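You operate a simulated robot arm through the tools that you are given. There is no shell and no other tool. Be economical: measure what you need, move in short steps, check, and stop when the job is done.

Carry out the task below with a simulated robot arm. There is one attempt and no reset: what you move stays moved.

## Task
Link both docked headset packs to channel B, then switch the dock off.
Fine: switch it on, set the dial, press LINK; the grey and the teal pack stay in their slots; the third keeps its channel.

The check looks at the end state, three seconds after you hand in, the way a careful person would. Anything else that was tipped, shoved, dropped, spilled or broken makes it a failure.

## Robot
A 7-joint arm with a two-finger parallel gripper, fixed in place. Base frame: the origin is at the foot of the arm, x ahead of it, y to its left, z up. Readings come in mm, rad, newtons and seconds.
With the tool pointing down near the work surface it reaches from about 300 to 700 mm from the base axis. Its first joint turns from -1.152 to 1.152 rad. Payload 1.57 kg.
The TCP is the grasp point between the finger pads, 30 mm short of the fingertips. In the tool frame z runs along the fingers and y along their closing line. The gripper opens to 110 mm. The fingers are 24 mm wide and 12 mm thick; the gripper's body (48 by 112 mm) begins 78 mm behind the TCP.
Orientation is that of the tool frame in the base frame, as a unit quaternion [x, y, z, w]. With the fingers straight down and closing along the base's y, the tool's x points along the base's -x, its y along +y and its z along -z.

## Interface
- The arm moves only by the tool apply_moves. Its argument "motion" is a list of rows, each a list of 7 numbers: the shift along the tool's x, y, z in mm, then the turn, a rotation vector about the tool's x, y, z in rad, then the gripper command, from -1 (fully open) to 1 (shut), values between in proportion. In form: [[x, y, z, wx, wy, wz, grip], ...]. A call has 1 to 10 rows; each row is the pose to reach, as a shift and turn from the pose commanded when the call began, along the tool's axes at that moment. Each row takes 0.2 s and may step no farther than 50 mm and 0.15 rad from the row before; otherwise, or with a gripper value out of range, the whole call is refused. Where a pose cannot be reached the arm comes as near as it can. A force on the tool above 40 N (or 10 N above the force at the start of the call, whichever is more), or a blocked arm, ends the call early, and 0.2 s more pass. The fingers move at their own pace (about 108 mm/s each) and stop on an object; they squeeze with about 23 N. The grip force told is the motor's: it shows also when the fingers shut on nothing. Time passes only in rows, and 0.2 s behind the last, so rows that repeat a pose let the fingers close. It gives the time, the measured TCP pose, the force on the tool (base axes), the opening and the grip force at its end, in the units of the frame above (readings bear some noise), and new pictures: "show" is both (left out), scene, wrist or none.
- Cameras (640 x 400 px; columns grow to the right, rows downward): "scene" is fixed at [182.6, -407.8, 1404.9]; the picture's right is [0.59, -0.81, 0.00], its down [-0.44, -0.32, -0.84] and it looks along [0.68, 0.49, -0.55] (base axes); focal length 328 px, centre (320, 200). "wrist" rides on the gripper at [-36, 0, -80] in the tool frame; the picture's right is [0.00, -1.00, 0.00], its down [0.97, 0.00, -0.24] and it looks along [0.24, 0.00, 0.97] (tool axes); focal length 218 px, centre (320, 200). There is no depth. A picture from a camera that has moved, and an enlarged one, comes with that camera's place and axes in the base frame and with its lens.
- zoom(camera, box): a new picture of the part [left, top, right, bottom] of that camera's present view, enlarged. The clock stands still meanwhile.
- close_job(): hands the job in; it is judged then, once.

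Go step by step. Nothing tells you positions but the pictures and the camera data: compare them with the known pose of the tool, close in by small moves and look again before you grip or let go. The budget is 120 turns and 150 pictures, counting those below and the enlarged ones. Unless the task says otherwise, let go and move clear before handing in, and close with one line.

The tools are called after "Request:" by a JSON object that holds its "api" and its "payload". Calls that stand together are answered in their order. apply_moves: Moves the arm, as the interface text tells. Its arguments: {"type":"object","properties":{"motion":{"type":"array"},"show":{"type":"string","enum":["both","scene","wrist","none"]}},"required":["motion"]} The other tools are called the same way: zoom (camera, box) takes an enlarged picture of a part of a camera's view; close_job () hands the job in.

At the start:

```text
clock: 0.0
position: [435.9, -218.4, 1088.2]
tcp_rot: [-0.001, 1.0, 0.0, 0.001]
wrist_force: [0.2, 0.9, 0.6]
width: 109.9
grasp_force: 0.0
```

scene: 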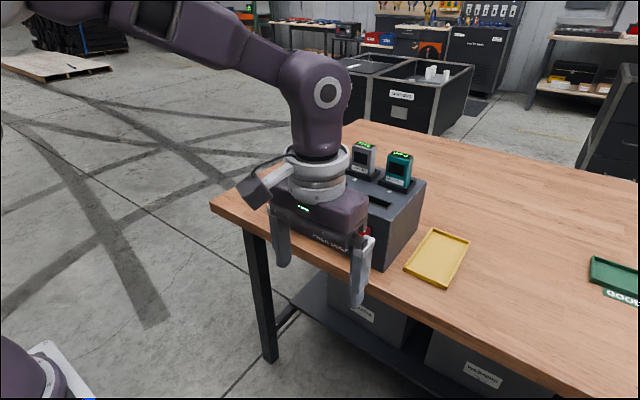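
wrist: 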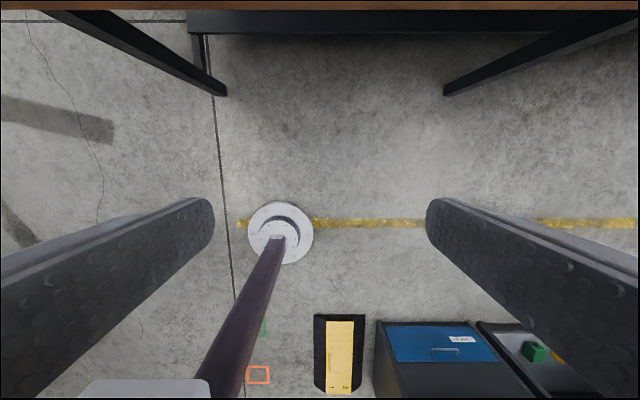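

The dock sits behind the gripper with two packs visible on top; the arm hides part of it. I'll take a closer look first.

Request:
{"api": "zoom", "payload": {"camera": "scene", "box": [240, 120, 480, 300]}}

Request:
{"api": "zoom", "payload": {"camera": "scene", "box": [560, 230, 640, 310]}}

```text
2.22 times, centred on (360, 210) of scene
camera zoom: at [182.6, -407.8, 1404.9], right [0.59, -0.81, 0.0], down [-0.44, -0.32, -0.84], along [0.68, 0.49, -0.55], focal length 729 px, centre (231, 178)
```

zoom: 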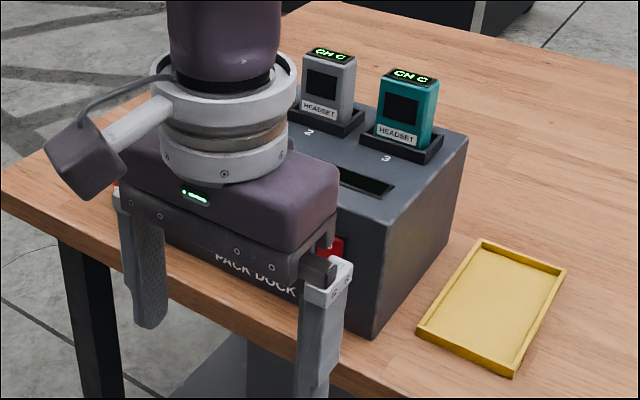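

```text
5.00 times, centred on (600, 270) of scene
camera zoom: at [182.6, -407.8, 1404.9], right [0.59, -0.81, 0.0], down [-0.44, -0.32, -0.84], along [0.68, 0.49, -0.55], focal length 1640 px, centre (-1080, -150)
```

zoom: 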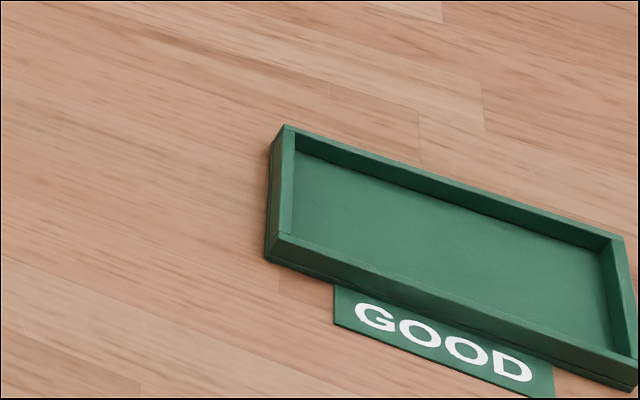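

I need the arm out of the view, so I raise it and move it left.

Request:
{"api": "apply_moves", "payload": {"motion": [[0, 0, -50, 0, 0, 0, -1], [0, 40, -75, 0, 0, 0, -1], [0, 85, -90, 0, 0, 0, -1], [10, 130, -95, 0, 0, 0, -1], [20, 175, -100, 0, 0, 0, 0], [30, 220, -100, 0, 0, 0, 1], [40, 265, -100, 0, 0, 0, 1], [40, 310, -100, 0, 0, 0, 1]], "show": "scene"}}

```text
clock: 1.8
position: [394.9, 94.2, 1188.9]
tcp_rot: [0.0, 1.0, 0.0, 0.002]
wrist_force: [-0.8, -0.9, -0.5]
width: 0.2
grasp_force: 21.3
```

scene: 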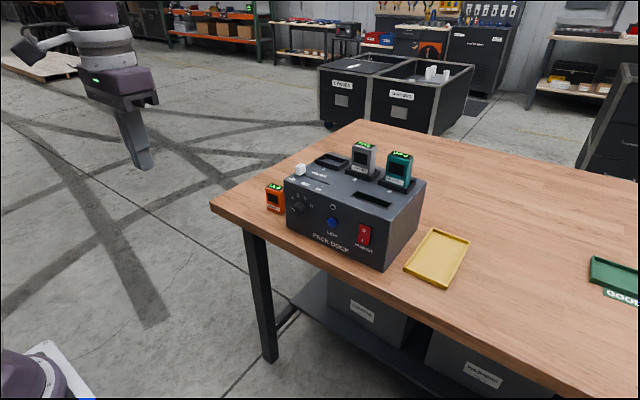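

Request:
{"api": "zoom", "payload": {"camera": "scene", "box": [256, 135, 436, 275]}}

Request:
{"api": "zoom", "payload": {"camera": "scene", "box": [260, 155, 340, 215]}}

Request:
{"api": "zoom", "payload": {"camera": "scene", "box": [310, 195, 390, 265]}}

```text
2.86 times, centred on (346, 205) of scene
camera zoom: at [182.6, -407.8, 1404.9], right [0.59, -0.81, 0.0], down [-0.44, -0.32, -0.84], along [0.68, 0.49, -0.55], focal length 937 px, centre (246, 186)
```

zoom: 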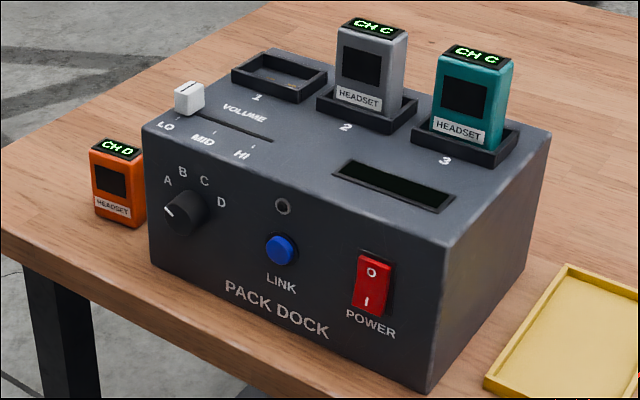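

```text
6.67 times, centred on (300, 185) of scene
camera zoom: at [182.6, -407.8, 1404.9], right [0.59, -0.81, 0.0], down [-0.44, -0.32, -0.84], along [0.68, 0.49, -0.55], focal length 2187 px, centre (453, 300)
```

zoom: 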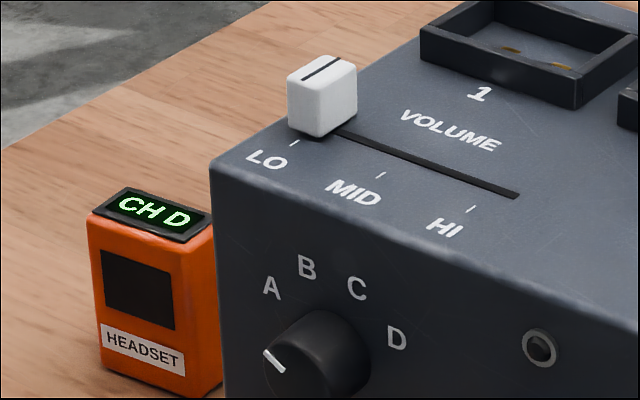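

```text
5.71 times, centred on (350, 230) of scene
camera zoom: at [182.6, -407.8, 1404.9], right [0.59, -0.81, 0.0], down [-0.44, -0.32, -0.84], along [0.68, 0.49, -0.55], focal length 1875 px, centre (149, 29)
```

zoom: 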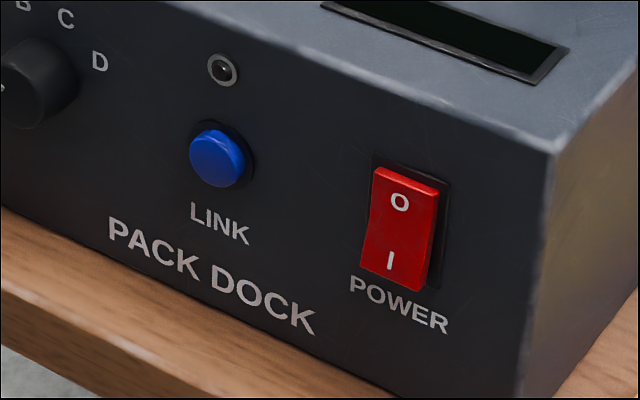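

The dock's front panel is the plane x≈699, facing the arm, with y from -213 to 73. The controls on it are:
- **Knob:** at (y 19, z 944), pointing at A.
- **LINK:** at (-73, 940).
- **POWER rocker:** at (-156, 942). It looks off, with I at the bottom.

The orange third pack is off the dock at the left. I'll tilt the tool so the fingers point forward.

Request:
{"api": "apply_moves", "payload": {"motion": [[-12, -25, 4, 0, -0.15, 0, 1], [-24, -50, 8, 0, -0.3, 0, 1], [-36, -75, 12, 0, -0.45, 0, 1], [-48, -100, 16, 0, -0.6, 0, 1], [-60, -125, 24, 0, -0.75, 0, 1], [-72, -150, 32, 0, -0.9, 0, 1], [-84, -175, 40, 0, -1.05, 0, 1], [-96, -200, 48, 0, -1.2, 0, 1], [-108, -225, 56, 0, -1.35, 0, 1], [-120, -250, 64, 0, -1.495, 0, 1]]}}

```text
clock: 4.0
position: [436.6, -189.7, 1136.9]
tcp_rot: [-0.016, 0.731, -0.02, 0.682]
wrist_force: [-1.1, 2.2, 2.2]
width: 0.2
grasp_force: 21.3
out of reach, approached as far as the arm can: row 7, 8, 9, 10
camera wrist: at [358.6, -187.0, 1178.8], right [0.0, -1.0, 0.05], down [-0.31, -0.05, -0.95], along [0.95, -0.02, -0.31], focal length 218 px, centre (320, 200)
```

scene: 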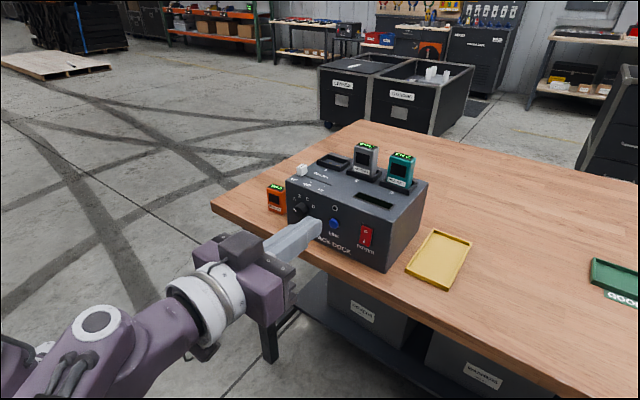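
wrist: 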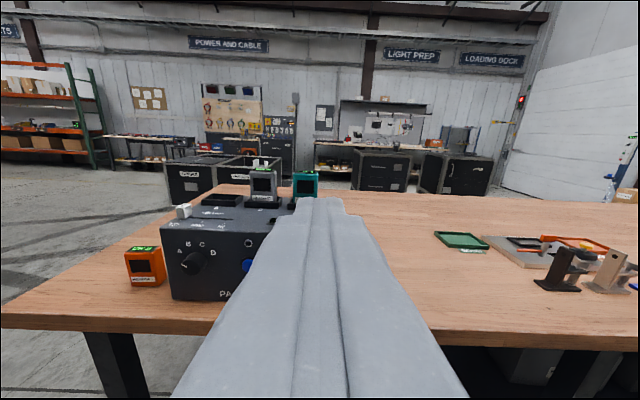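

The arm fell short on the last rows but the tool is nearly level. I'll check where the commanded pose sits while moving down a bit.

Request:
{"api": "apply_moves", "payload": {"motion": [[20, 0, 0, 0, 0, 0, 1], [40, 0, 0, 0, 0, 0, 1]], "show": "none"}}

```text
clock: 4.6
position: [436.5, -197.5, 1106.7]
tcp_rot: [-0.034, 0.739, -0.033, 0.672]
wrist_force: [0.7, -0.2, 0.6]
width: 0.0
grasp_force: 21.8
out of reach, approached as far as the arm can: row 1, 2
```

Still out of reach here; I'll go lower and further forward, keeping well short of the panel.

Request:
{"api": "apply_moves", "payload": {"motion": [[30, 0, 15, 0, 0, 0, 1], [60, 0, 30, 0, 0, 0, 1], [90, 0, 45, 0, 0, 0, 1], [120, 0, 60, 0, 0, 0, 1], [120, 0, 60, 0, 0, 0, 1]]}}

```text
clock: 5.2
position: [428.1, -209.8, 1066.1]
tcp_rot: [-0.065, 0.751, -0.049, 0.655]
wrist_force: [0.2, -0.7, -0.3]
width: 0.0
grasp_force: 21.4
out of reach, approached as far as the arm can: row 1, 2, 3
stopped in row 3: the arm was blocked; the commanded pose is now the measured one
camera wrist: at [353.8, -204.2, 1112.9], right [0.04, -0.99, 0.16], down [-0.37, -0.16, -0.92], along [0.93, -0.02, -0.37], focal length 218 px, centre (320, 200)
```

scene: 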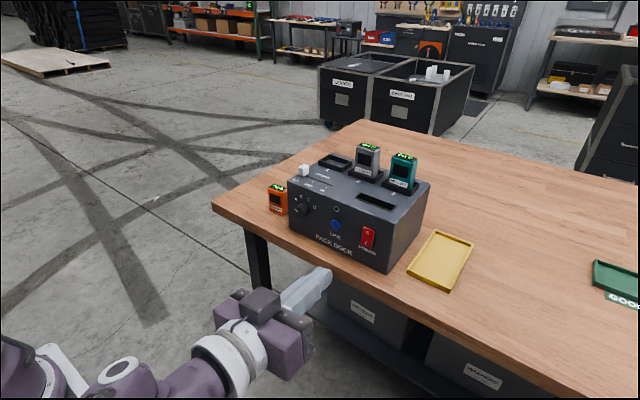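
wrist: 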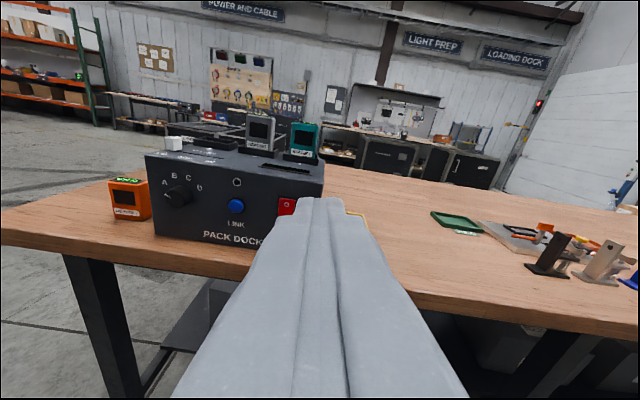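

The arm was blocked (likely a joint limit), and the dock appears slightly shifted in the scene picture. I'll zoom to check that.

Request:
{"api": "zoom", "payload": {"camera": "scene", "box": [256, 135, 436, 275]}}

Request:
{"api": "zoom", "payload": {"camera": "scene", "box": [0, 240, 320, 400]}}

```text
2.86 times, centred on (346, 205) of scene
camera zoom: at [180.9, -394.2, 1409.3], right [0.59, -0.81, 0.01], down [-0.44, -0.33, -0.83], along [0.68, 0.49, -0.55], focal length 937 px, centre (246, 186)
```

zoom: 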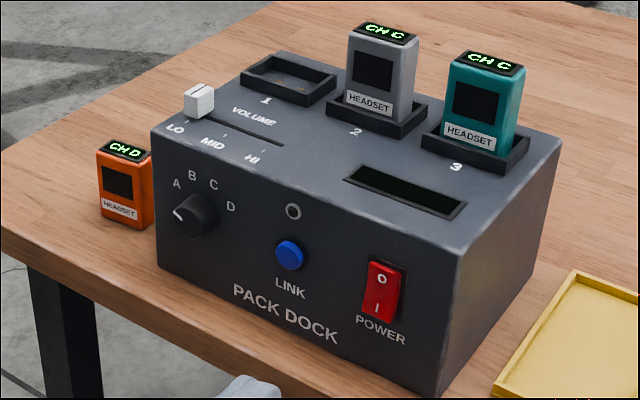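

```text
2.00 times, centred on (160, 320) of scene
camera zoom: at [180.9, -394.2, 1409.3], right [0.59, -0.81, 0.01], down [-0.44, -0.33, -0.83], along [0.68, 0.49, -0.55], focal length 656 px, centre (640, -40)
```

zoom: 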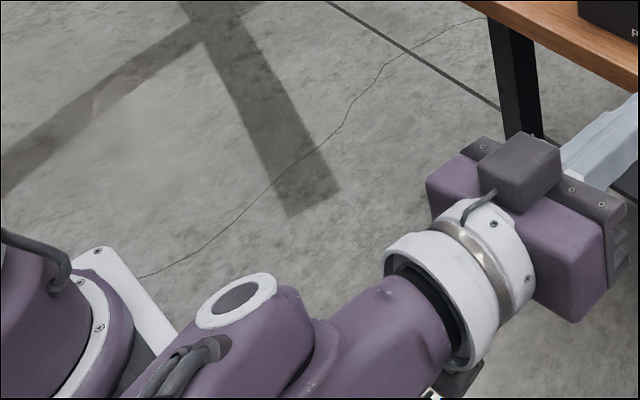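

The zoom data show the scene camera itself moved slightly, so the dock has not moved. The arm's elbow may be crowding the camera, so I'll extend forward and level the tool, away from it.

Request:
{"api": "apply_moves", "payload": {"motion": [[5, 10, 25, 0, 0, 0, 1], [11, 20, 50, 0, 0, 0, 1], [17, 30, 75, 0.01, -0.04, 0.05, 1], [23, 40, 95, 0.02, -0.08, 0.1, 1], [28, 50, 115, 0.033, -0.12, 0.15, 1], [32, 59, 137, 0.033, -0.133, 0.159, 1]]}}

```text
clock: 5.8
position: [433.5, -214.4, 1073.2]
tcp_rot: [-0.11, 0.761, -0.093, 0.633]
wrist_force: [0.3, 0.0, -0.1]
width: 0.0
grasp_force: 22.0
out of reach, approached as far as the arm can: row 1, 2
stopped in row 2: the arm was blocked; the commanded pose is now the measured one
camera wrist: at [361.1, -204.0, 1122.1], right [0.05, -0.96, 0.28], down [-0.41, -0.27, -0.87], along [0.91, -0.07, -0.4], focal length 218 px, centre (320, 200)
```

scene: 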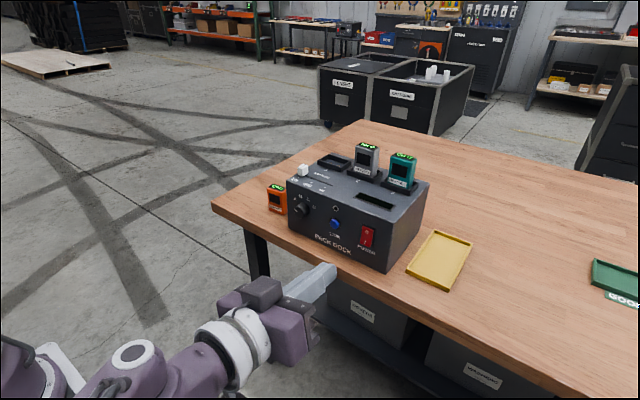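
wrist: 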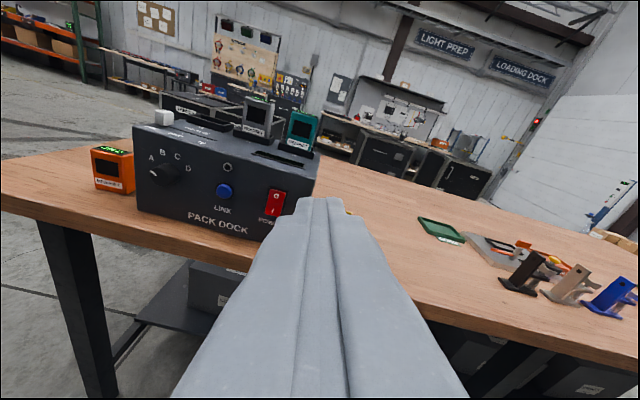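

Full level isn't reachable because a wrist limit is in the way. I'll back out to a 45° forward tilt, which should be enough to press and turn the controls.

Request:
{"api": "apply_moves", "payload": {"motion": [[-19, 8, 0, -0.018, 0.12, 0.056, 1], [-38, 16, 1, -0.036, 0.24, 0.112, 1], [-56, 23, 1, -0.053, 0.359, 0.167, 1], [-75, 31, 2, -0.071, 0.478, 0.223, 1], [-94, 39, 3, -0.089, 0.598, 0.279, 1], [-94, 39, 3, -0.089, 0.598, 0.279, 1]]}}

```text
clock: 7.2
position: [454.6, -161.1, 1147.3]
tcp_rot: [0.007, 0.924, 0.007, 0.383]
wrist_force: [-1.1, 0.1, 0.9]
width: 0.0
grasp_force: 21.7
out of reach, approached as far as the arm can: row 1, 2, 3
camera wrist: at [423.6, -162.5, 1229.5], right [-0.01, -1.0, -0.02], down [-0.86, 0.02, -0.52], along [0.52, 0.01, -0.86], focal length 218 px, centre (320, 200)
```

scene: 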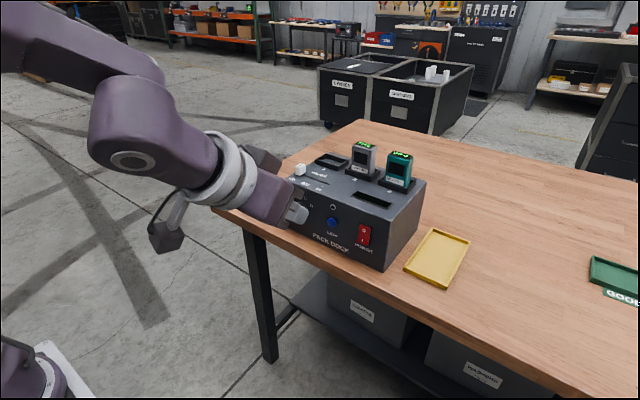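
wrist: 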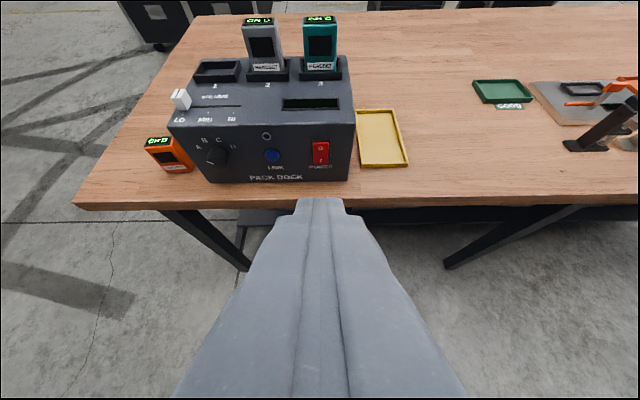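

The arm is recovered with a clean 45° tilt, and the scene camera is back as before. I'll approach the POWER rocker along the tool axis and stop short.

Request:
{"api": "apply_moves", "payload": {"motion": [[5, 0, 40, 0, 0, 0, 1], [10, 0, 80, 0, 0, 0, 1], [15, 0, 120, 0, 0, 0, 1], [20, 0, 160, 0, 0, 0, 1], [25, 0, 200, 0, 0, 0, 1], [30, 0, 230, 0, 0, 0, 1], [30, 0, 230, 0, 0, 0, 1]]}}

```text
clock: 8.8
position: [595.7, -156.4, 960.7]
tcp_rot: [0.007, 0.924, 0.007, 0.383]
wrist_force: [0.9, -0.2, -0.7]
width: 0.2
grasp_force: 21.8
out of reach, approached as far as the arm can: row 1
camera wrist: at [564.1, -158.6, 1042.7], right [-0.01, -1.0, -0.02], down [-0.86, 0.01, -0.52], along [0.52, 0.01, -0.86], focal length 218 px, centre (320, 200)
```

scene: 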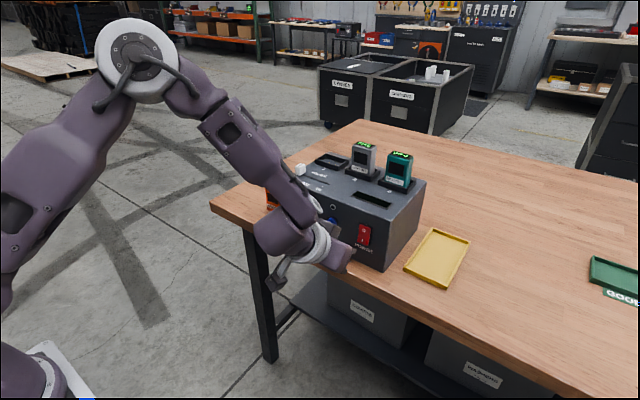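
wrist: 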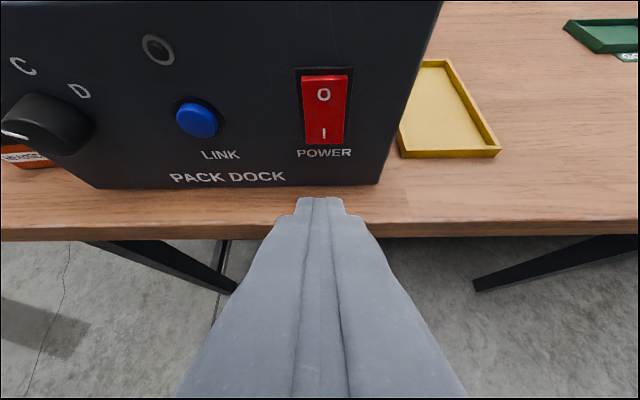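

The rocker centre reads y≈-158, with I at z≈926. I'll move up to just in front of the I half.

Request:
{"api": "apply_moves", "payload": {"motion": [[-7, 1, 24, 0, 0, 0, 1], [-15, 1, 47, 0, 0, 0, 1], [-22, 1, 54, 0, 0, 0, 1], [-27, 1, 59, 0, 0, 0, 1], [-27, 1, 59, 0, 0, 0, 1]]}}

Request:
{"api": "zoom", "payload": {"camera": "wrist", "box": [220, 0, 420, 220]}}

```text
clock: 9.9
position: [657.7, -156.4, 940.1]
tcp_rot: [0.008, 0.924, 0.007, 0.383]
wrist_force: [-5.5, 1.9, -4.4]
width: 0.0
grasp_force: 21.2
camera wrist: at [625.0, -158.2, 1021.8], right [-0.01, -1.0, -0.02], down [-0.86, 0.02, -0.52], along [0.52, 0.01, -0.86], focal length 218 px, centre (320, 200)
```

scene: 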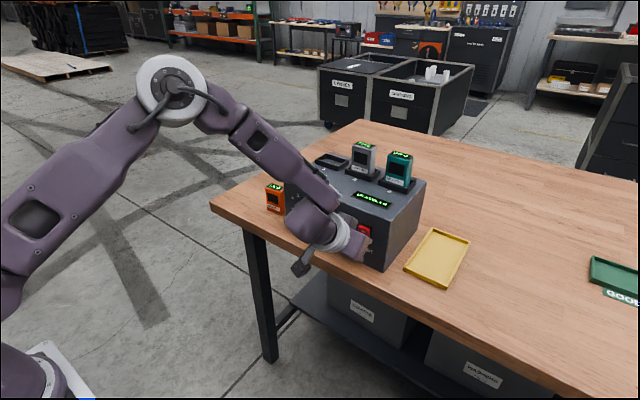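
wrist: 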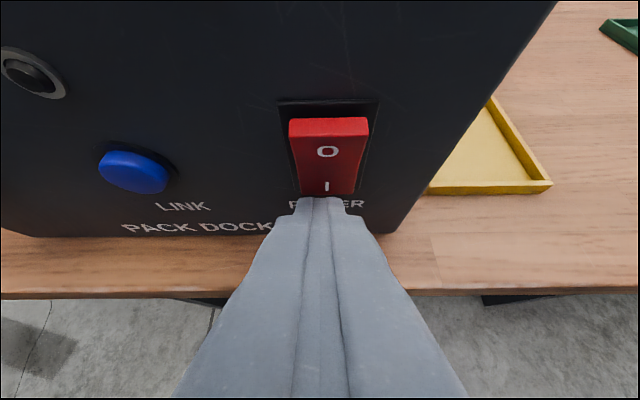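

```text
1.82 times, centred on (320, 110) of wrist
camera zoom: at [625.0, -158.2, 1021.8], right [-0.01, -1.0, -0.02], down [-0.86, 0.02, -0.52], along [0.52, 0.01, -0.86], focal length 397 px, centre (320, 364)
```

zoom: 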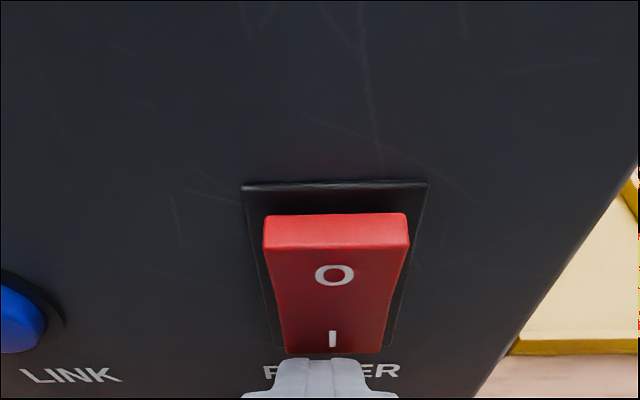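

The rocker flipped and the display is lit. I'll back off and read it.

Request:
{"api": "apply_moves", "payload": {"motion": [[14, 0, -14, 0, 0, 0, 1], [28, 0, -28, 0, 0, 0, 1]], "show": "none"}}

Request:
{"api": "zoom", "payload": {"camera": "scene", "box": [320, 130, 440, 280]}}

```text
clock: 10.6
position: [618.8, -157.0, 941.5]
tcp_rot: [0.006, 0.923, 0.007, 0.384]
wrist_force: [-1.1, -1.0, -0.3]
width: 0.0
grasp_force: 20.9
```

```text
2.67 times, centred on (380, 205) of scene
camera zoom: at [182.6, -407.8, 1404.9], right [0.59, -0.81, 0.0], down [-0.44, -0.32, -0.84], along [0.68, 0.49, -0.55], focal length 875 px, centre (160, 187)
```

zoom: 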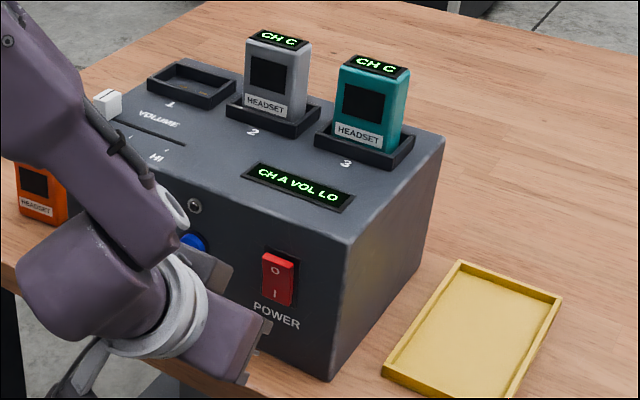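

The display reads "CH A VOL LO", so power is on. Now I'll slide across to in front of the knob and open the gripper on the way.

Request:
{"api": "apply_moves", "payload": {"motion": [[7, 30, -7, 0, 0, 0, 1], [14, 60, -14, 0, 0, 0, 1], [14, 95, -14, 0, 0, 0, 0.5], [14, 130, -14, 0, 0, 0, 0.2], [14, 160, -14, 0, 0, 0, 0.2], [14, 176, -14, 0, 0, 0, 0.2], [14, 176, -14, 0, 0, 0, 0.2]]}}

Request:
{"api": "zoom", "payload": {"camera": "wrist", "box": [210, 20, 430, 210]}}

```text
clock: 12.2
position: [597.6, 21.0, 945.6]
tcp_rot: [0.007, 0.923, 0.007, 0.384]
wrist_force: [-0.4, 0.4, -0.3]
width: 43.6
grasp_force: 0.1
camera wrist: at [566.4, 18.3, 1026.8], right [-0.01, -1.0, -0.02], down [-0.86, 0.02, -0.52], along [0.52, 0.01, -0.86], focal length 218 px, centre (320, 200)
```

scene: 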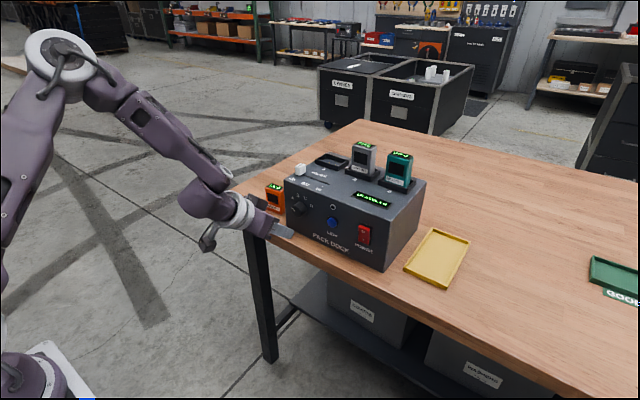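
wrist: 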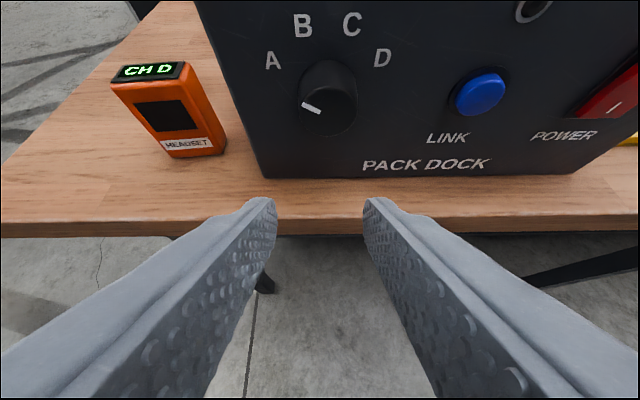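

```text
2.11 times, centred on (320, 115) of wrist
camera zoom: at [566.4, 18.3, 1026.8], right [-0.01, -1.0, -0.02], down [-0.86, 0.02, -0.52], along [0.52, 0.01, -0.86], focal length 460 px, centre (320, 379)
```

zoom: 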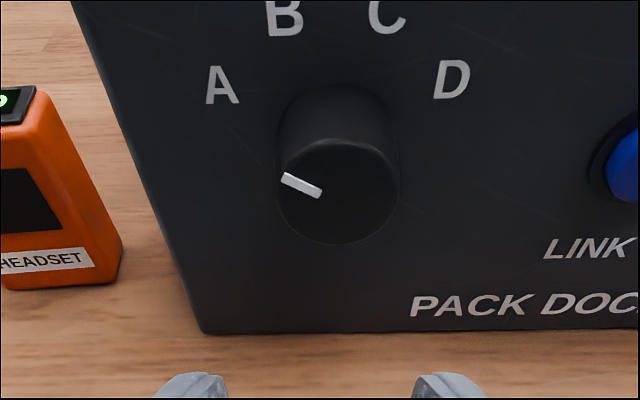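

In the wrist view the knob sits about 5.5 mm to the right of the finger midline. Its radius is about 16.5 mm and its front face is at x≈677. I need a 40° clockwise turn (A to B), so I'll pre-roll -20° about the knob axis before gripping.

Request:
{"api": "apply_moves", "payload": {"motion": [[-9, -0.4, 4, 0.08, 0, -0.08, 0.05], [-18, -0.8, 8, 0.16, 0, -0.16, 0.05], [-28.7, -1.2, 13.7, 0.247, 0, -0.247, 0.05], [-28.7, -1.2, 13.7, 0.247, 0, -0.247, 0.05]]}}

```text
clock: 13.2
position: [627.9, 16.9, 955.5]
tcp_rot: [-0.06, 0.911, -0.154, 0.378]
wrist_force: [0.0, 0.2, 0.8]
width: 52.3
grasp_force: 0.1
camera wrist: at [597.0, 43.6, 1033.1], right [-0.01, -0.95, 0.33], down [-0.86, -0.16, -0.49], along [0.52, -0.28, -0.81], focal length 218 px, centre (320, 200)
```

scene: 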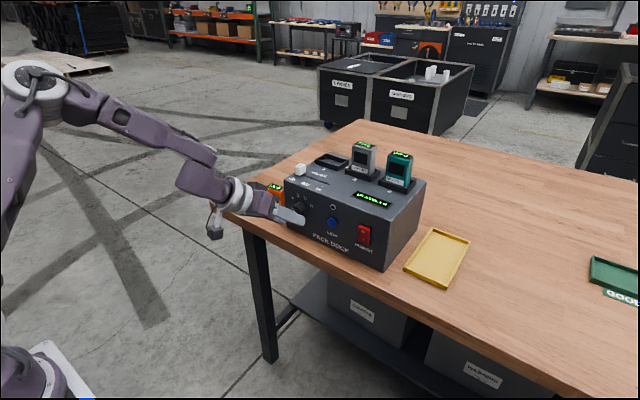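
wrist: 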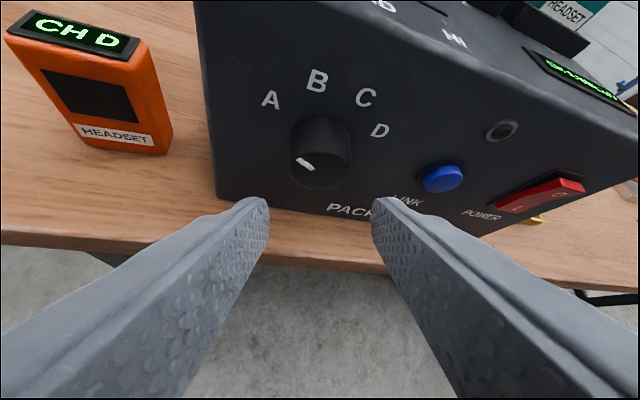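

The knob is centred between the fingers. I'll advance 36 mm along base +x to straddle it.

Request:
{"api": "apply_moves", "payload": {"motion": [[-9, 0, 9, 0, 0, 0, 0.05], [-18, 0, 18, 0, 0, 0, 0.05], [-25, 0, 25, 0, 0, 0, 0.05], [-25, 0, 25, 0, 0, 0, 0.05]]}}

Request:
{"api": "zoom", "payload": {"camera": "wrist", "box": [200, 40, 440, 240]}}

Request:
{"api": "zoom", "payload": {"camera": "scene", "box": [250, 160, 350, 250]}}

```text
clock: 14.0
position: [660.3, 17.8, 955.2]
tcp_rot: [-0.062, 0.912, -0.153, 0.375]
wrist_force: [-31.1, 6.2, 21.0]
width: 50.8
grasp_force: 0.0
stopped in row 4: the force on the tool passed its limit (the readings are from after the stop); the commanded pose is now the measured one
camera wrist: at [629.6, 44.7, 1033.0], right [0.0, -0.95, 0.33], down [-0.86, -0.16, -0.48], along [0.51, -0.28, -0.81], focal length 218 px, centre (320, 200)
```

scene: 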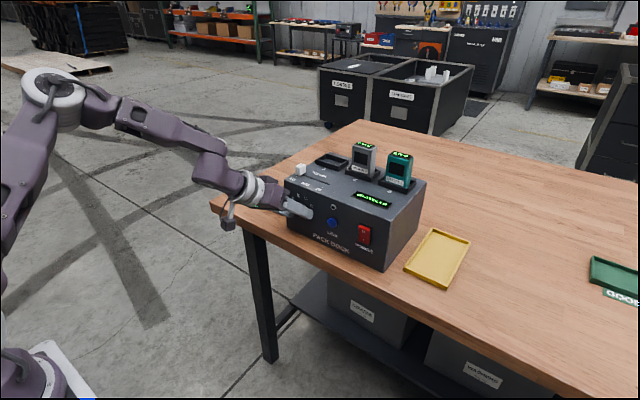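
wrist: 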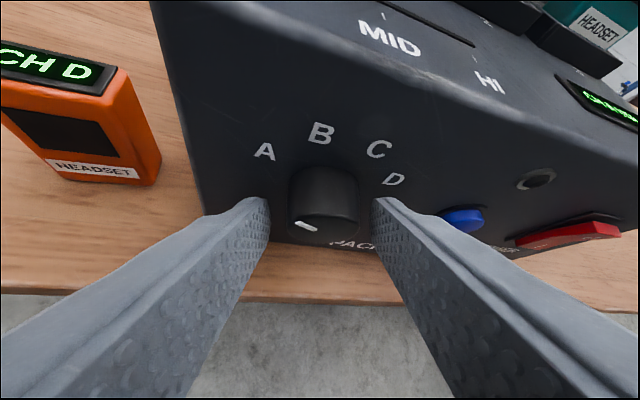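

```text
2.00 times, centred on (320, 140) of wrist
camera zoom: at [629.6, 44.7, 1033.0], right [0.0, -0.95, 0.33], down [-0.86, -0.16, -0.48], along [0.51, -0.28, -0.81], focal length 436 px, centre (320, 320)
```

zoom: 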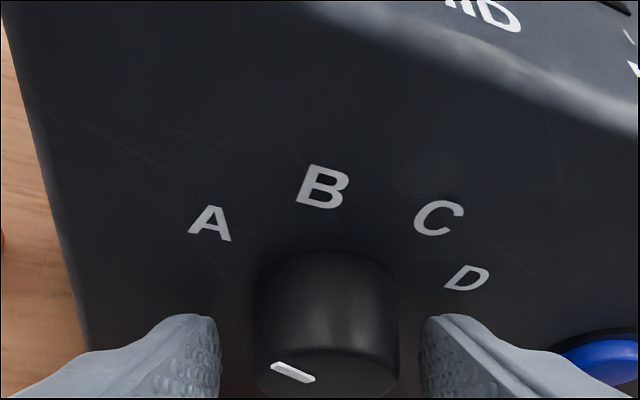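

```text
4.44 times, centred on (300, 205) of scene
camera zoom: at [181.3, -407.6, 1405.1], right [0.59, -0.81, 0.0], down [-0.44, -0.32, -0.84], along [0.68, 0.49, -0.55], focal length 1458 px, centre (409, 178)
```

zoom: 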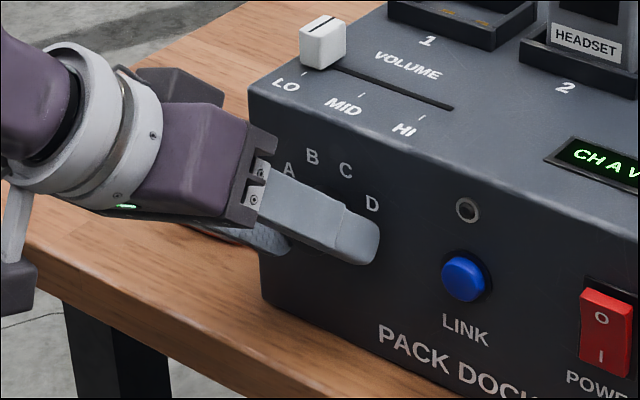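

The fingertips touched the panel. I'll back off 4 mm, then close on the knob.

Request:
{"api": "apply_moves", "payload": {"motion": [[3, 0, -3, 0, 0, 0, 0.05], [3, 0, -3, 0, 0, 0, 0.4], [3, 0, -3, 0, 0, 0, 0.7], [3, 0, -3, 0, 0, 0, 1], [3, 0, -3, 0, 0, 0, 1]]}}

Request:
{"api": "zoom", "payload": {"camera": "wrist", "box": [200, 40, 440, 240]}}

```text
clock: 15.2
position: [658.2, 16.8, 955.1]
tcp_rot: [-0.061, 0.912, -0.154, 0.375]
wrist_force: [7.2, -8.4, 1.3]
width: 32.5
grasp_force: 40.7
camera wrist: at [627.0, 43.5, 1033.0], right [-0.01, -0.95, 0.33], down [-0.86, -0.16, -0.48], along [0.51, -0.28, -0.81], focal length 218 px, centre (320, 200)
```

scene: 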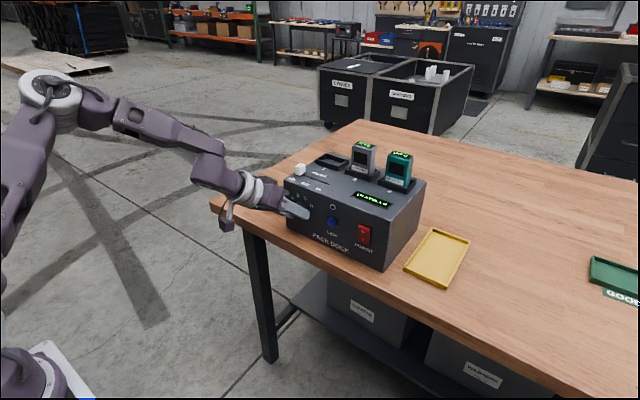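
wrist: 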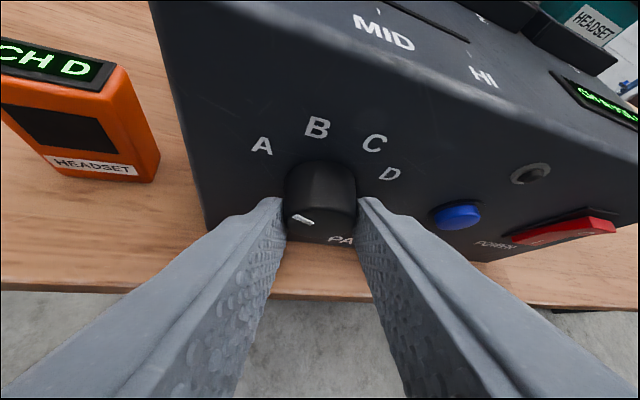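

```text
2.00 times, centred on (320, 140) of wrist
camera zoom: at [627.0, 43.5, 1033.0], right [-0.01, -0.95, 0.33], down [-0.86, -0.16, -0.48], along [0.51, -0.28, -0.81], focal length 436 px, centre (320, 320)
```

zoom: 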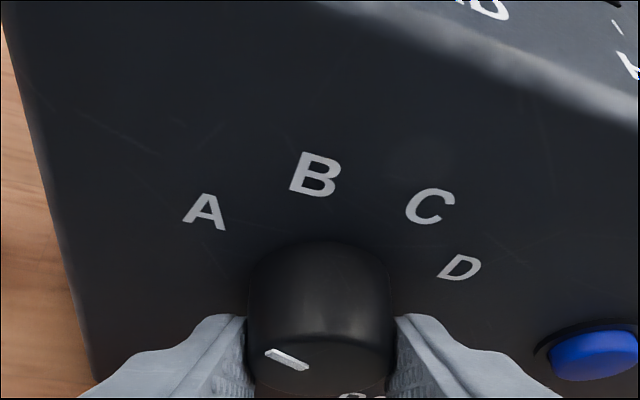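

The knob is gripped (32.5 mm wide). Now I'll turn it +0.70 rad about its axis, clockwise toward B.

Request:
{"api": "apply_moves", "payload": {"motion": [[0.1, -1.7, 0.1, -0.099, 0, 0.099, 1], [0.3, -3.4, 0.3, -0.198, 0, 0.198, 1], [0.8, -5.1, 0.8, -0.297, 0, 0.297, 1], [1.3, -6.6, 1.3, -0.396, 0, 0.396, 1], [2.0, -8.0, 2.0, -0.495, 0, 0.495, 1], [2.0, -8.0, 2.0, -0.495, 0, 0.495, 1]]}}

Request:
{"api": "zoom", "payload": {"camera": "wrist", "box": [200, 40, 440, 240]}}

Request:
{"api": "zoom", "payload": {"camera": "scene", "box": [260, 130, 420, 250]}}

```text
clock: 16.6
position: [658.0, 13.5, 954.1]
tcp_rot: [0.07, 0.908, 0.173, 0.374]
wrist_force: [-7.9, 19.7, 17.5]
width: 32.6
grasp_force: 41.0
camera wrist: at [626.7, -17.5, 1031.8], right [0.0, -0.93, -0.37], down [-0.86, 0.19, -0.48], along [0.51, 0.31, -0.8], focal length 218 px, centre (320, 200)
```

scene: 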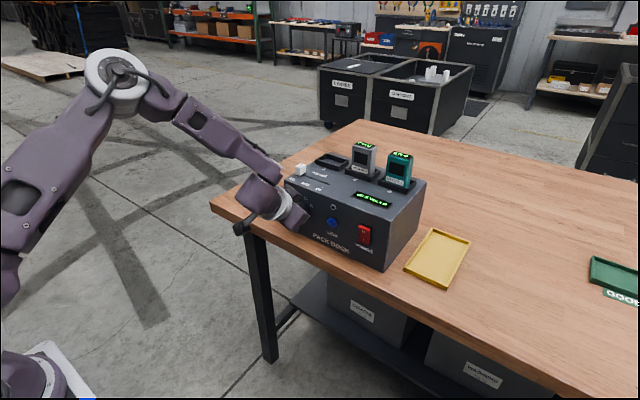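
wrist: 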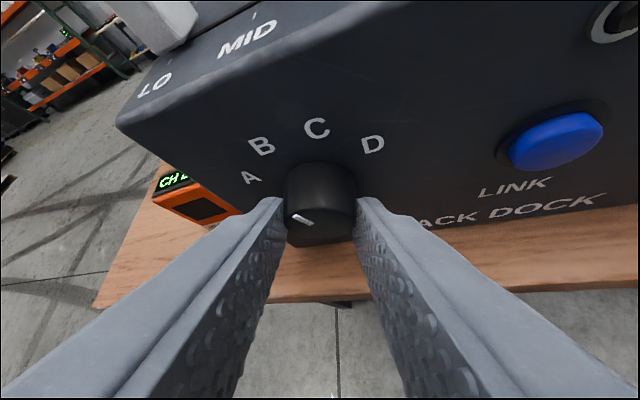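

```text
2.00 times, centred on (320, 140) of wrist
camera zoom: at [626.7, -17.5, 1031.8], right [0.0, -0.93, -0.37], down [-0.86, 0.19, -0.48], along [0.51, 0.31, -0.8], focal length 436 px, centre (320, 320)
```

zoom: 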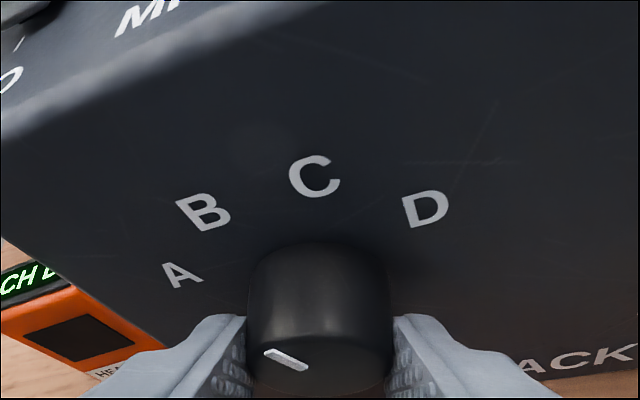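

```text
3.33 times, centred on (340, 190) of scene
camera zoom: at [182.0, -407.3, 1405.1], right [0.59, -0.81, 0.0], down [-0.44, -0.32, -0.84], along [0.68, 0.49, -0.55], focal length 1094 px, centre (253, 233)
```

zoom: 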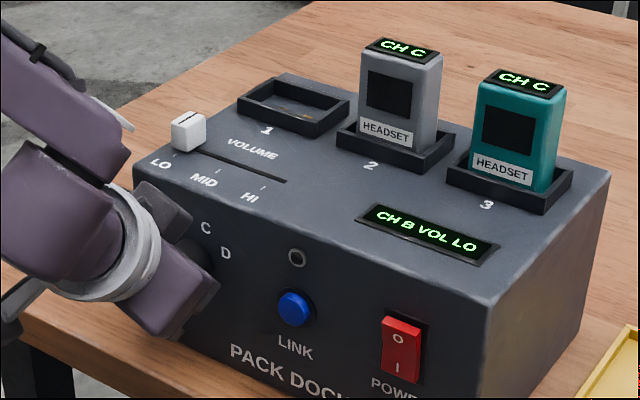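

The display now reads "CH B VOL LO". I'll open, back straight off, and check that it holds.

Request:
{"api": "apply_moves", "payload": {"motion": [[0, 0, 0, 0, 0, 0, 0.4], [0, 0, 0, 0, 0, 0, 0.1], [0, 0, 0, 0, 0, 0, 0.05], [10, 0, -10, 0, 0, 0, 0.05], [20, 0, -20, 0, 0, 0, 0.05], [32, 0, -32, 0, 0, 0, 0.05], [45, 0, -45, 0, 0, 0, 0.05], [45, 0, -45, 0, 0, 0, 0.05]]}}

Request:
{"api": "zoom", "payload": {"camera": "scene", "box": [260, 130, 420, 250]}}

```text
clock: 18.4
position: [593.7, 9.9, 954.7]
tcp_rot: [0.073, 0.909, 0.168, 0.374]
wrist_force: [0.6, 0.7, 0.2]
width: 52.4
grasp_force: 0.1
camera wrist: at [561.7, -20.0, 1031.7], right [-0.01, -0.93, -0.36], down [-0.86, 0.19, -0.48], along [0.51, 0.31, -0.8], focal length 218 px, centre (320, 200)
```

scene: 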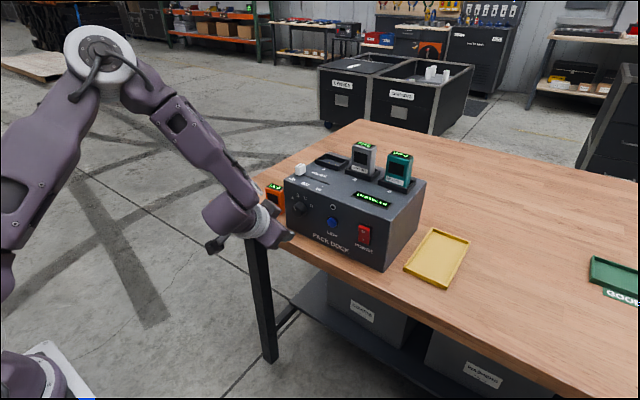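
wrist: 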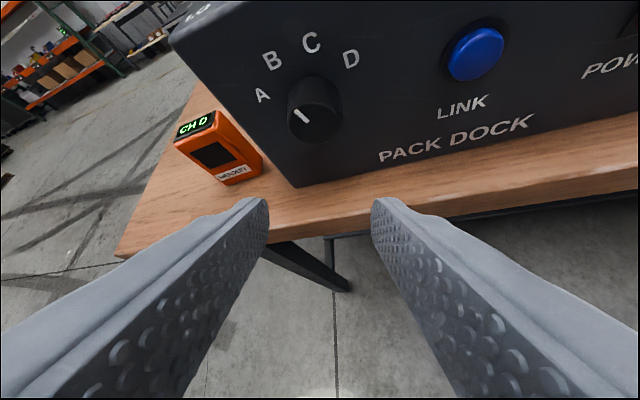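

```text
3.33 times, centred on (340, 190) of scene
camera zoom: at [182.6, -407.8, 1404.9], right [0.59, -0.81, 0.0], down [-0.44, -0.32, -0.84], along [0.68, 0.49, -0.55], focal length 1094 px, centre (253, 233)
```

zoom: 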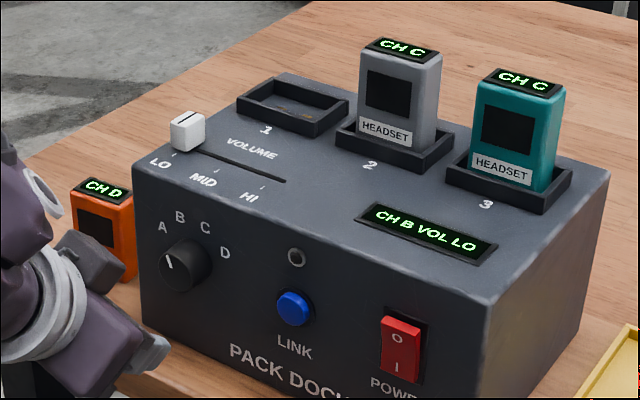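

The dial holds at B. Next I'll roll back to upright and go in front of LINK with the gripper closed.

Request:
{"api": "apply_moves", "payload": {"motion": [[-6.8, -27.4, -6.8, 0.085, 0, -0.085, 0.5], [-13.5, -54.8, -13.5, 0.17, 0, -0.17, 1], [-20.3, -82.1, -20.3, 0.255, 0, -0.255, 1], [-20.3, -82.1, -20.3, 0.255, 0, -0.255, 1]]}}

```text
clock: 19.4
position: [593.7, -76.1, 952.0]
tcp_rot: [0.004, 0.925, 0.002, 0.381]
wrist_force: [-0.4, 0.7, 0.6]
width: 0.0
grasp_force: 21.4
camera wrist: at [562.8, -77.4, 1034.6], right [-0.01, -1.0, -0.01], down [-0.86, 0.01, -0.51], along [0.51, 0.0, -0.86], focal length 218 px, centre (320, 200)
```

scene: 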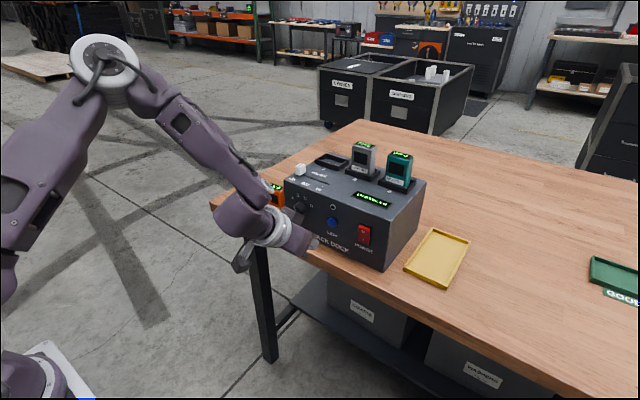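
wrist: 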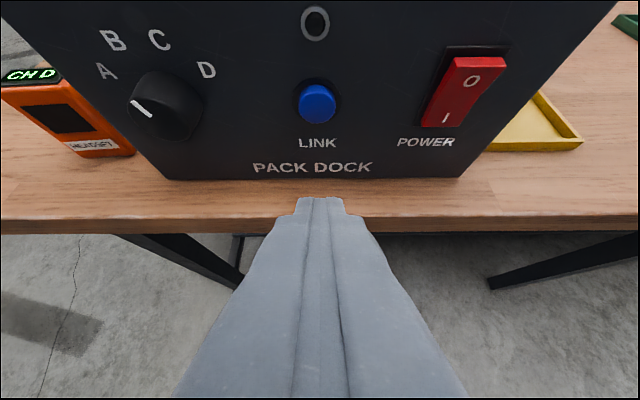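

LINK is straight ahead at y≈-75, z≈943. I'll press it gently along +x.

Request:
{"api": "apply_moves", "payload": {"motion": [[-19.8, 1.5, 15.6, 0, 0, 0, 1], [-37.5, 1.5, 33.2, 0, 0, 0, 1], [-43.8, 1.5, 39.6, 0, 0, 0, 1], [-46, 1.5, 41.7, 0, 0, 0, 1], [-47.4, 1.5, 43.1, 0, 0, 0, 1]]}}

Request:
{"api": "zoom", "payload": {"camera": "scene", "box": [260, 130, 420, 250]}}

```text
clock: 20.6
position: [656.1, -75.1, 952.5]
tcp_rot: [0.004, 0.925, 0.004, 0.38]
wrist_force: [-4.6, 1.2, 0.1]
width: 0.0
grasp_force: 21.3
camera wrist: at [625.6, -76.1, 1036.0], right [0.0, -1.0, -0.01], down [-0.86, 0.01, -0.51], along [0.51, 0.01, -0.86], focal length 218 px, centre (320, 200)
```

scene: 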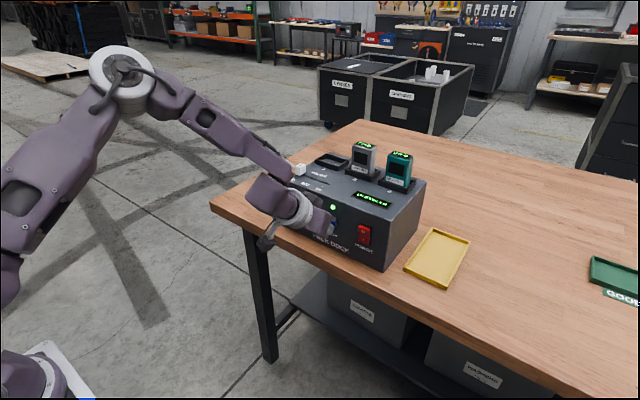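
wrist: 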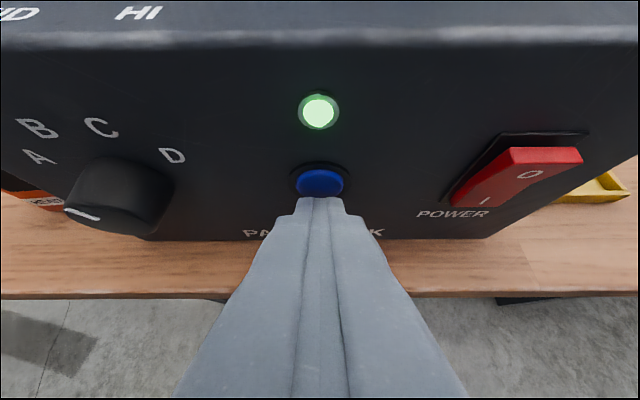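

```text
3.33 times, centred on (340, 190) of scene
camera zoom: at [182.4, -407.7, 1404.9], right [0.59, -0.81, 0.0], down [-0.44, -0.32, -0.84], along [0.68, 0.49, -0.55], focal length 1094 px, centre (253, 233)
```

zoom: 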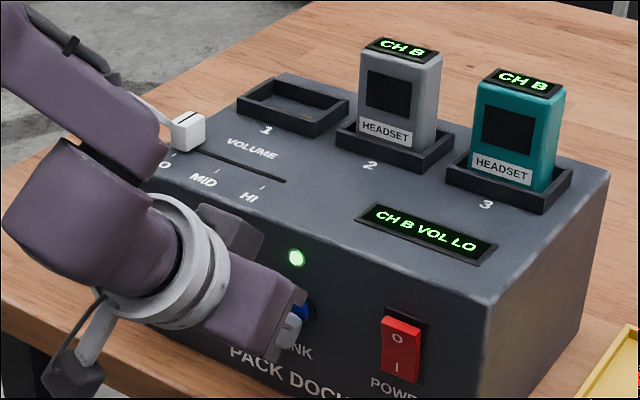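

Both docked packs now show CH B and the LED is green. I'll retreat and line up with the O half of POWER.

Request:
{"api": "apply_moves", "payload": {"motion": [[16, 0, -16, 0, 0, 0, 1], [31.8, 0, -31.8, 0, 0, 0, 1], [25, -40, -38, 0, 0, 0, 1], [18.5, -83, -45, 0, 0, 0, 1], [18.5, -83, -45, 0, 0, 0, 1]], "show": "wrist"}}

Request:
{"api": "zoom", "payload": {"camera": "scene", "box": [260, 130, 420, 250]}}

```text
clock: 21.8
position: [615.1, -158.5, 972.8]
tcp_rot: [0.004, 0.925, 0.002, 0.38]
wrist_force: [-1.1, 0.3, 0.6]
width: 0.0
grasp_force: 21.3
camera wrist: at [582.8, -159.2, 1055.1], right [0.0, -1.0, -0.01], down [-0.86, 0.01, -0.51], along [0.51, 0.0, -0.86], focal length 218 px, centre (320, 200)
```

wrist: 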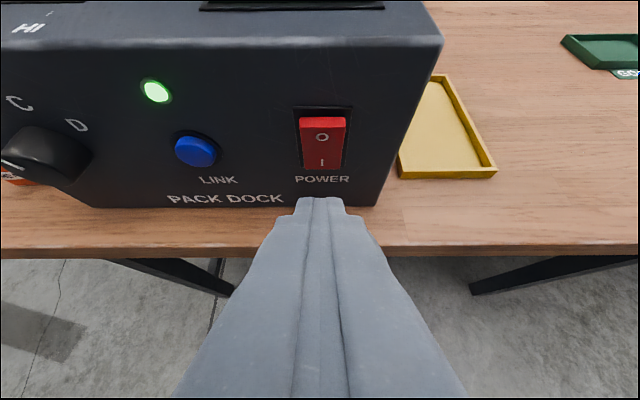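

```text
3.33 times, centred on (340, 190) of scene
camera zoom: at [182.6, -407.8, 1404.9], right [0.59, -0.81, 0.0], down [-0.44, -0.32, -0.84], along [0.68, 0.49, -0.55], focal length 1094 px, centre (253, 233)
```

zoom: 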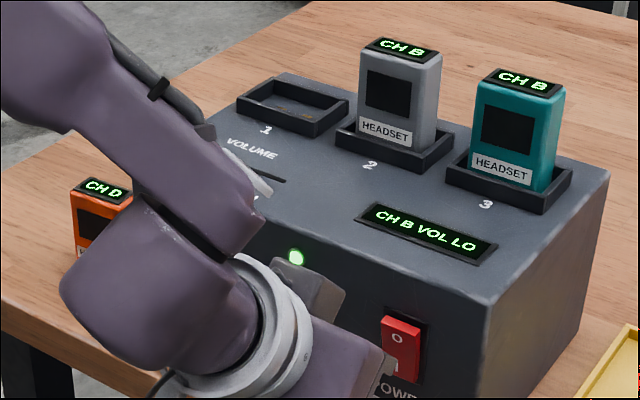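

Aligned with O; pressing forward.

Request:
{"api": "apply_moves", "payload": {"motion": [[-12, 0, 12, 0, 0, 0, 1], [-22, 0, 22, 0, 0, 0, 1], [-27, 0, 27, 0, 0, 0, 1], [-30, 0, 30, 0, 0, 0, 1], [-31, 0, 31, 0, 0, 0, 1]], "show": "wrist"}}

Request:
{"api": "zoom", "payload": {"camera": "scene", "box": [320, 130, 440, 280]}}

```text
clock: 22.8
position: [651.5, -158.8, 972.4]
tcp_rot: [0.003, 0.926, 0.004, 0.377]
wrist_force: [-19.8, 4.4, 10.8]
width: 0.0
grasp_force: 21.0
stopped in row 5: the force on the tool passed its limit (the readings are from after the stop); the commanded pose is now the measured one
camera wrist: at [621.4, -159.9, 1054.6], right [0.0, -1.0, -0.01], down [-0.86, 0.01, -0.51], along [0.51, 0.01, -0.86], focal length 218 px, centre (320, 200)
```

wrist: 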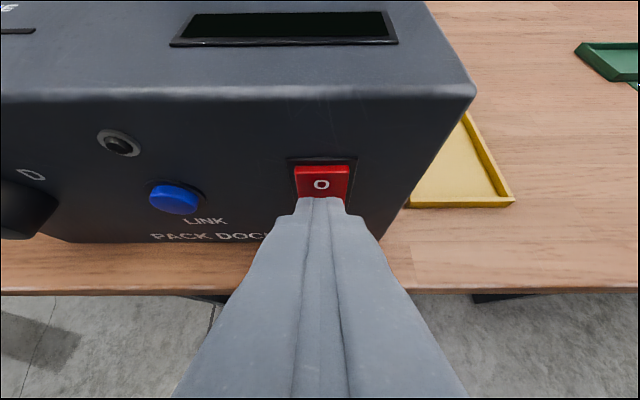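

```text
2.67 times, centred on (380, 205) of scene
camera zoom: at [181.8, -407.6, 1405.0], right [0.59, -0.81, 0.0], down [-0.44, -0.32, -0.84], along [0.68, 0.49, -0.55], focal length 875 px, centre (160, 187)
```

zoom: 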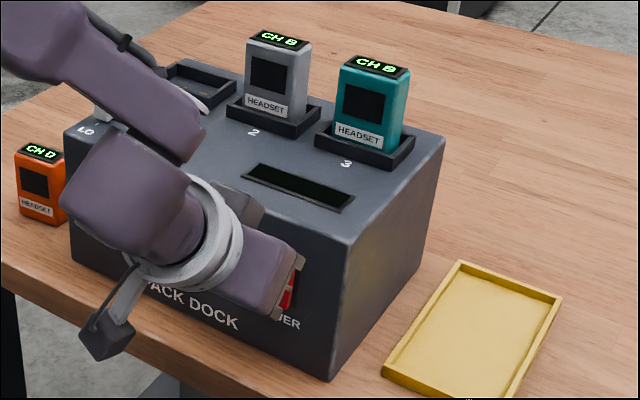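

The display and LED are dark, so the dock is off. I'll retreat straight back, then clear, and verify.

Request:
{"api": "apply_moves", "payload": {"motion": [[15, 0, -15, 0, 0, 0, 1], [35, 0, -35, 0, 0, 0, 1], [50, 0, -65, 0, 0, 0, 1], [50, 0, -105, 0, 0, 0, 1], [45, 20, -145, 0, 0, 0, 1], [40, 60, -180, 0, 0, 0, 1], [40, 100, -200, 0, 0, 0, 1], [40, 145, -200, 0, 0, 0, 1], [40, 190, -200, 0, 0, 0, 1]]}}

Request:
{"api": "zoom", "payload": {"camera": "scene", "box": [256, 135, 436, 275]}}

```text
refused: row 6 steps farther than a row can; nothing moved
```

```text
2.86 times, centred on (346, 205) of scene
camera zoom: at [181.8, -407.6, 1405.0], right [0.59, -0.81, 0.0], down [-0.44, -0.32, -0.84], along [0.68, 0.49, -0.55], focal length 937 px, centre (246, 186)
```

zoom: 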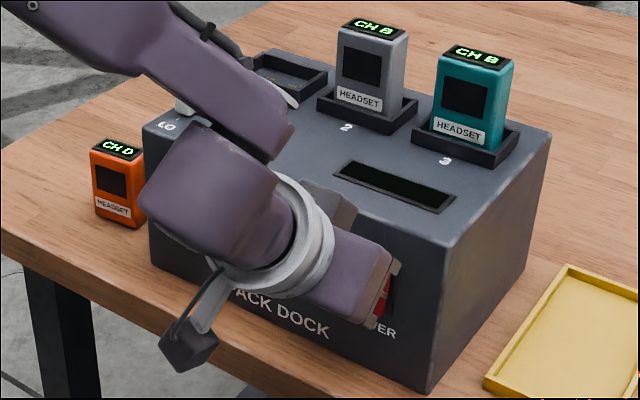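

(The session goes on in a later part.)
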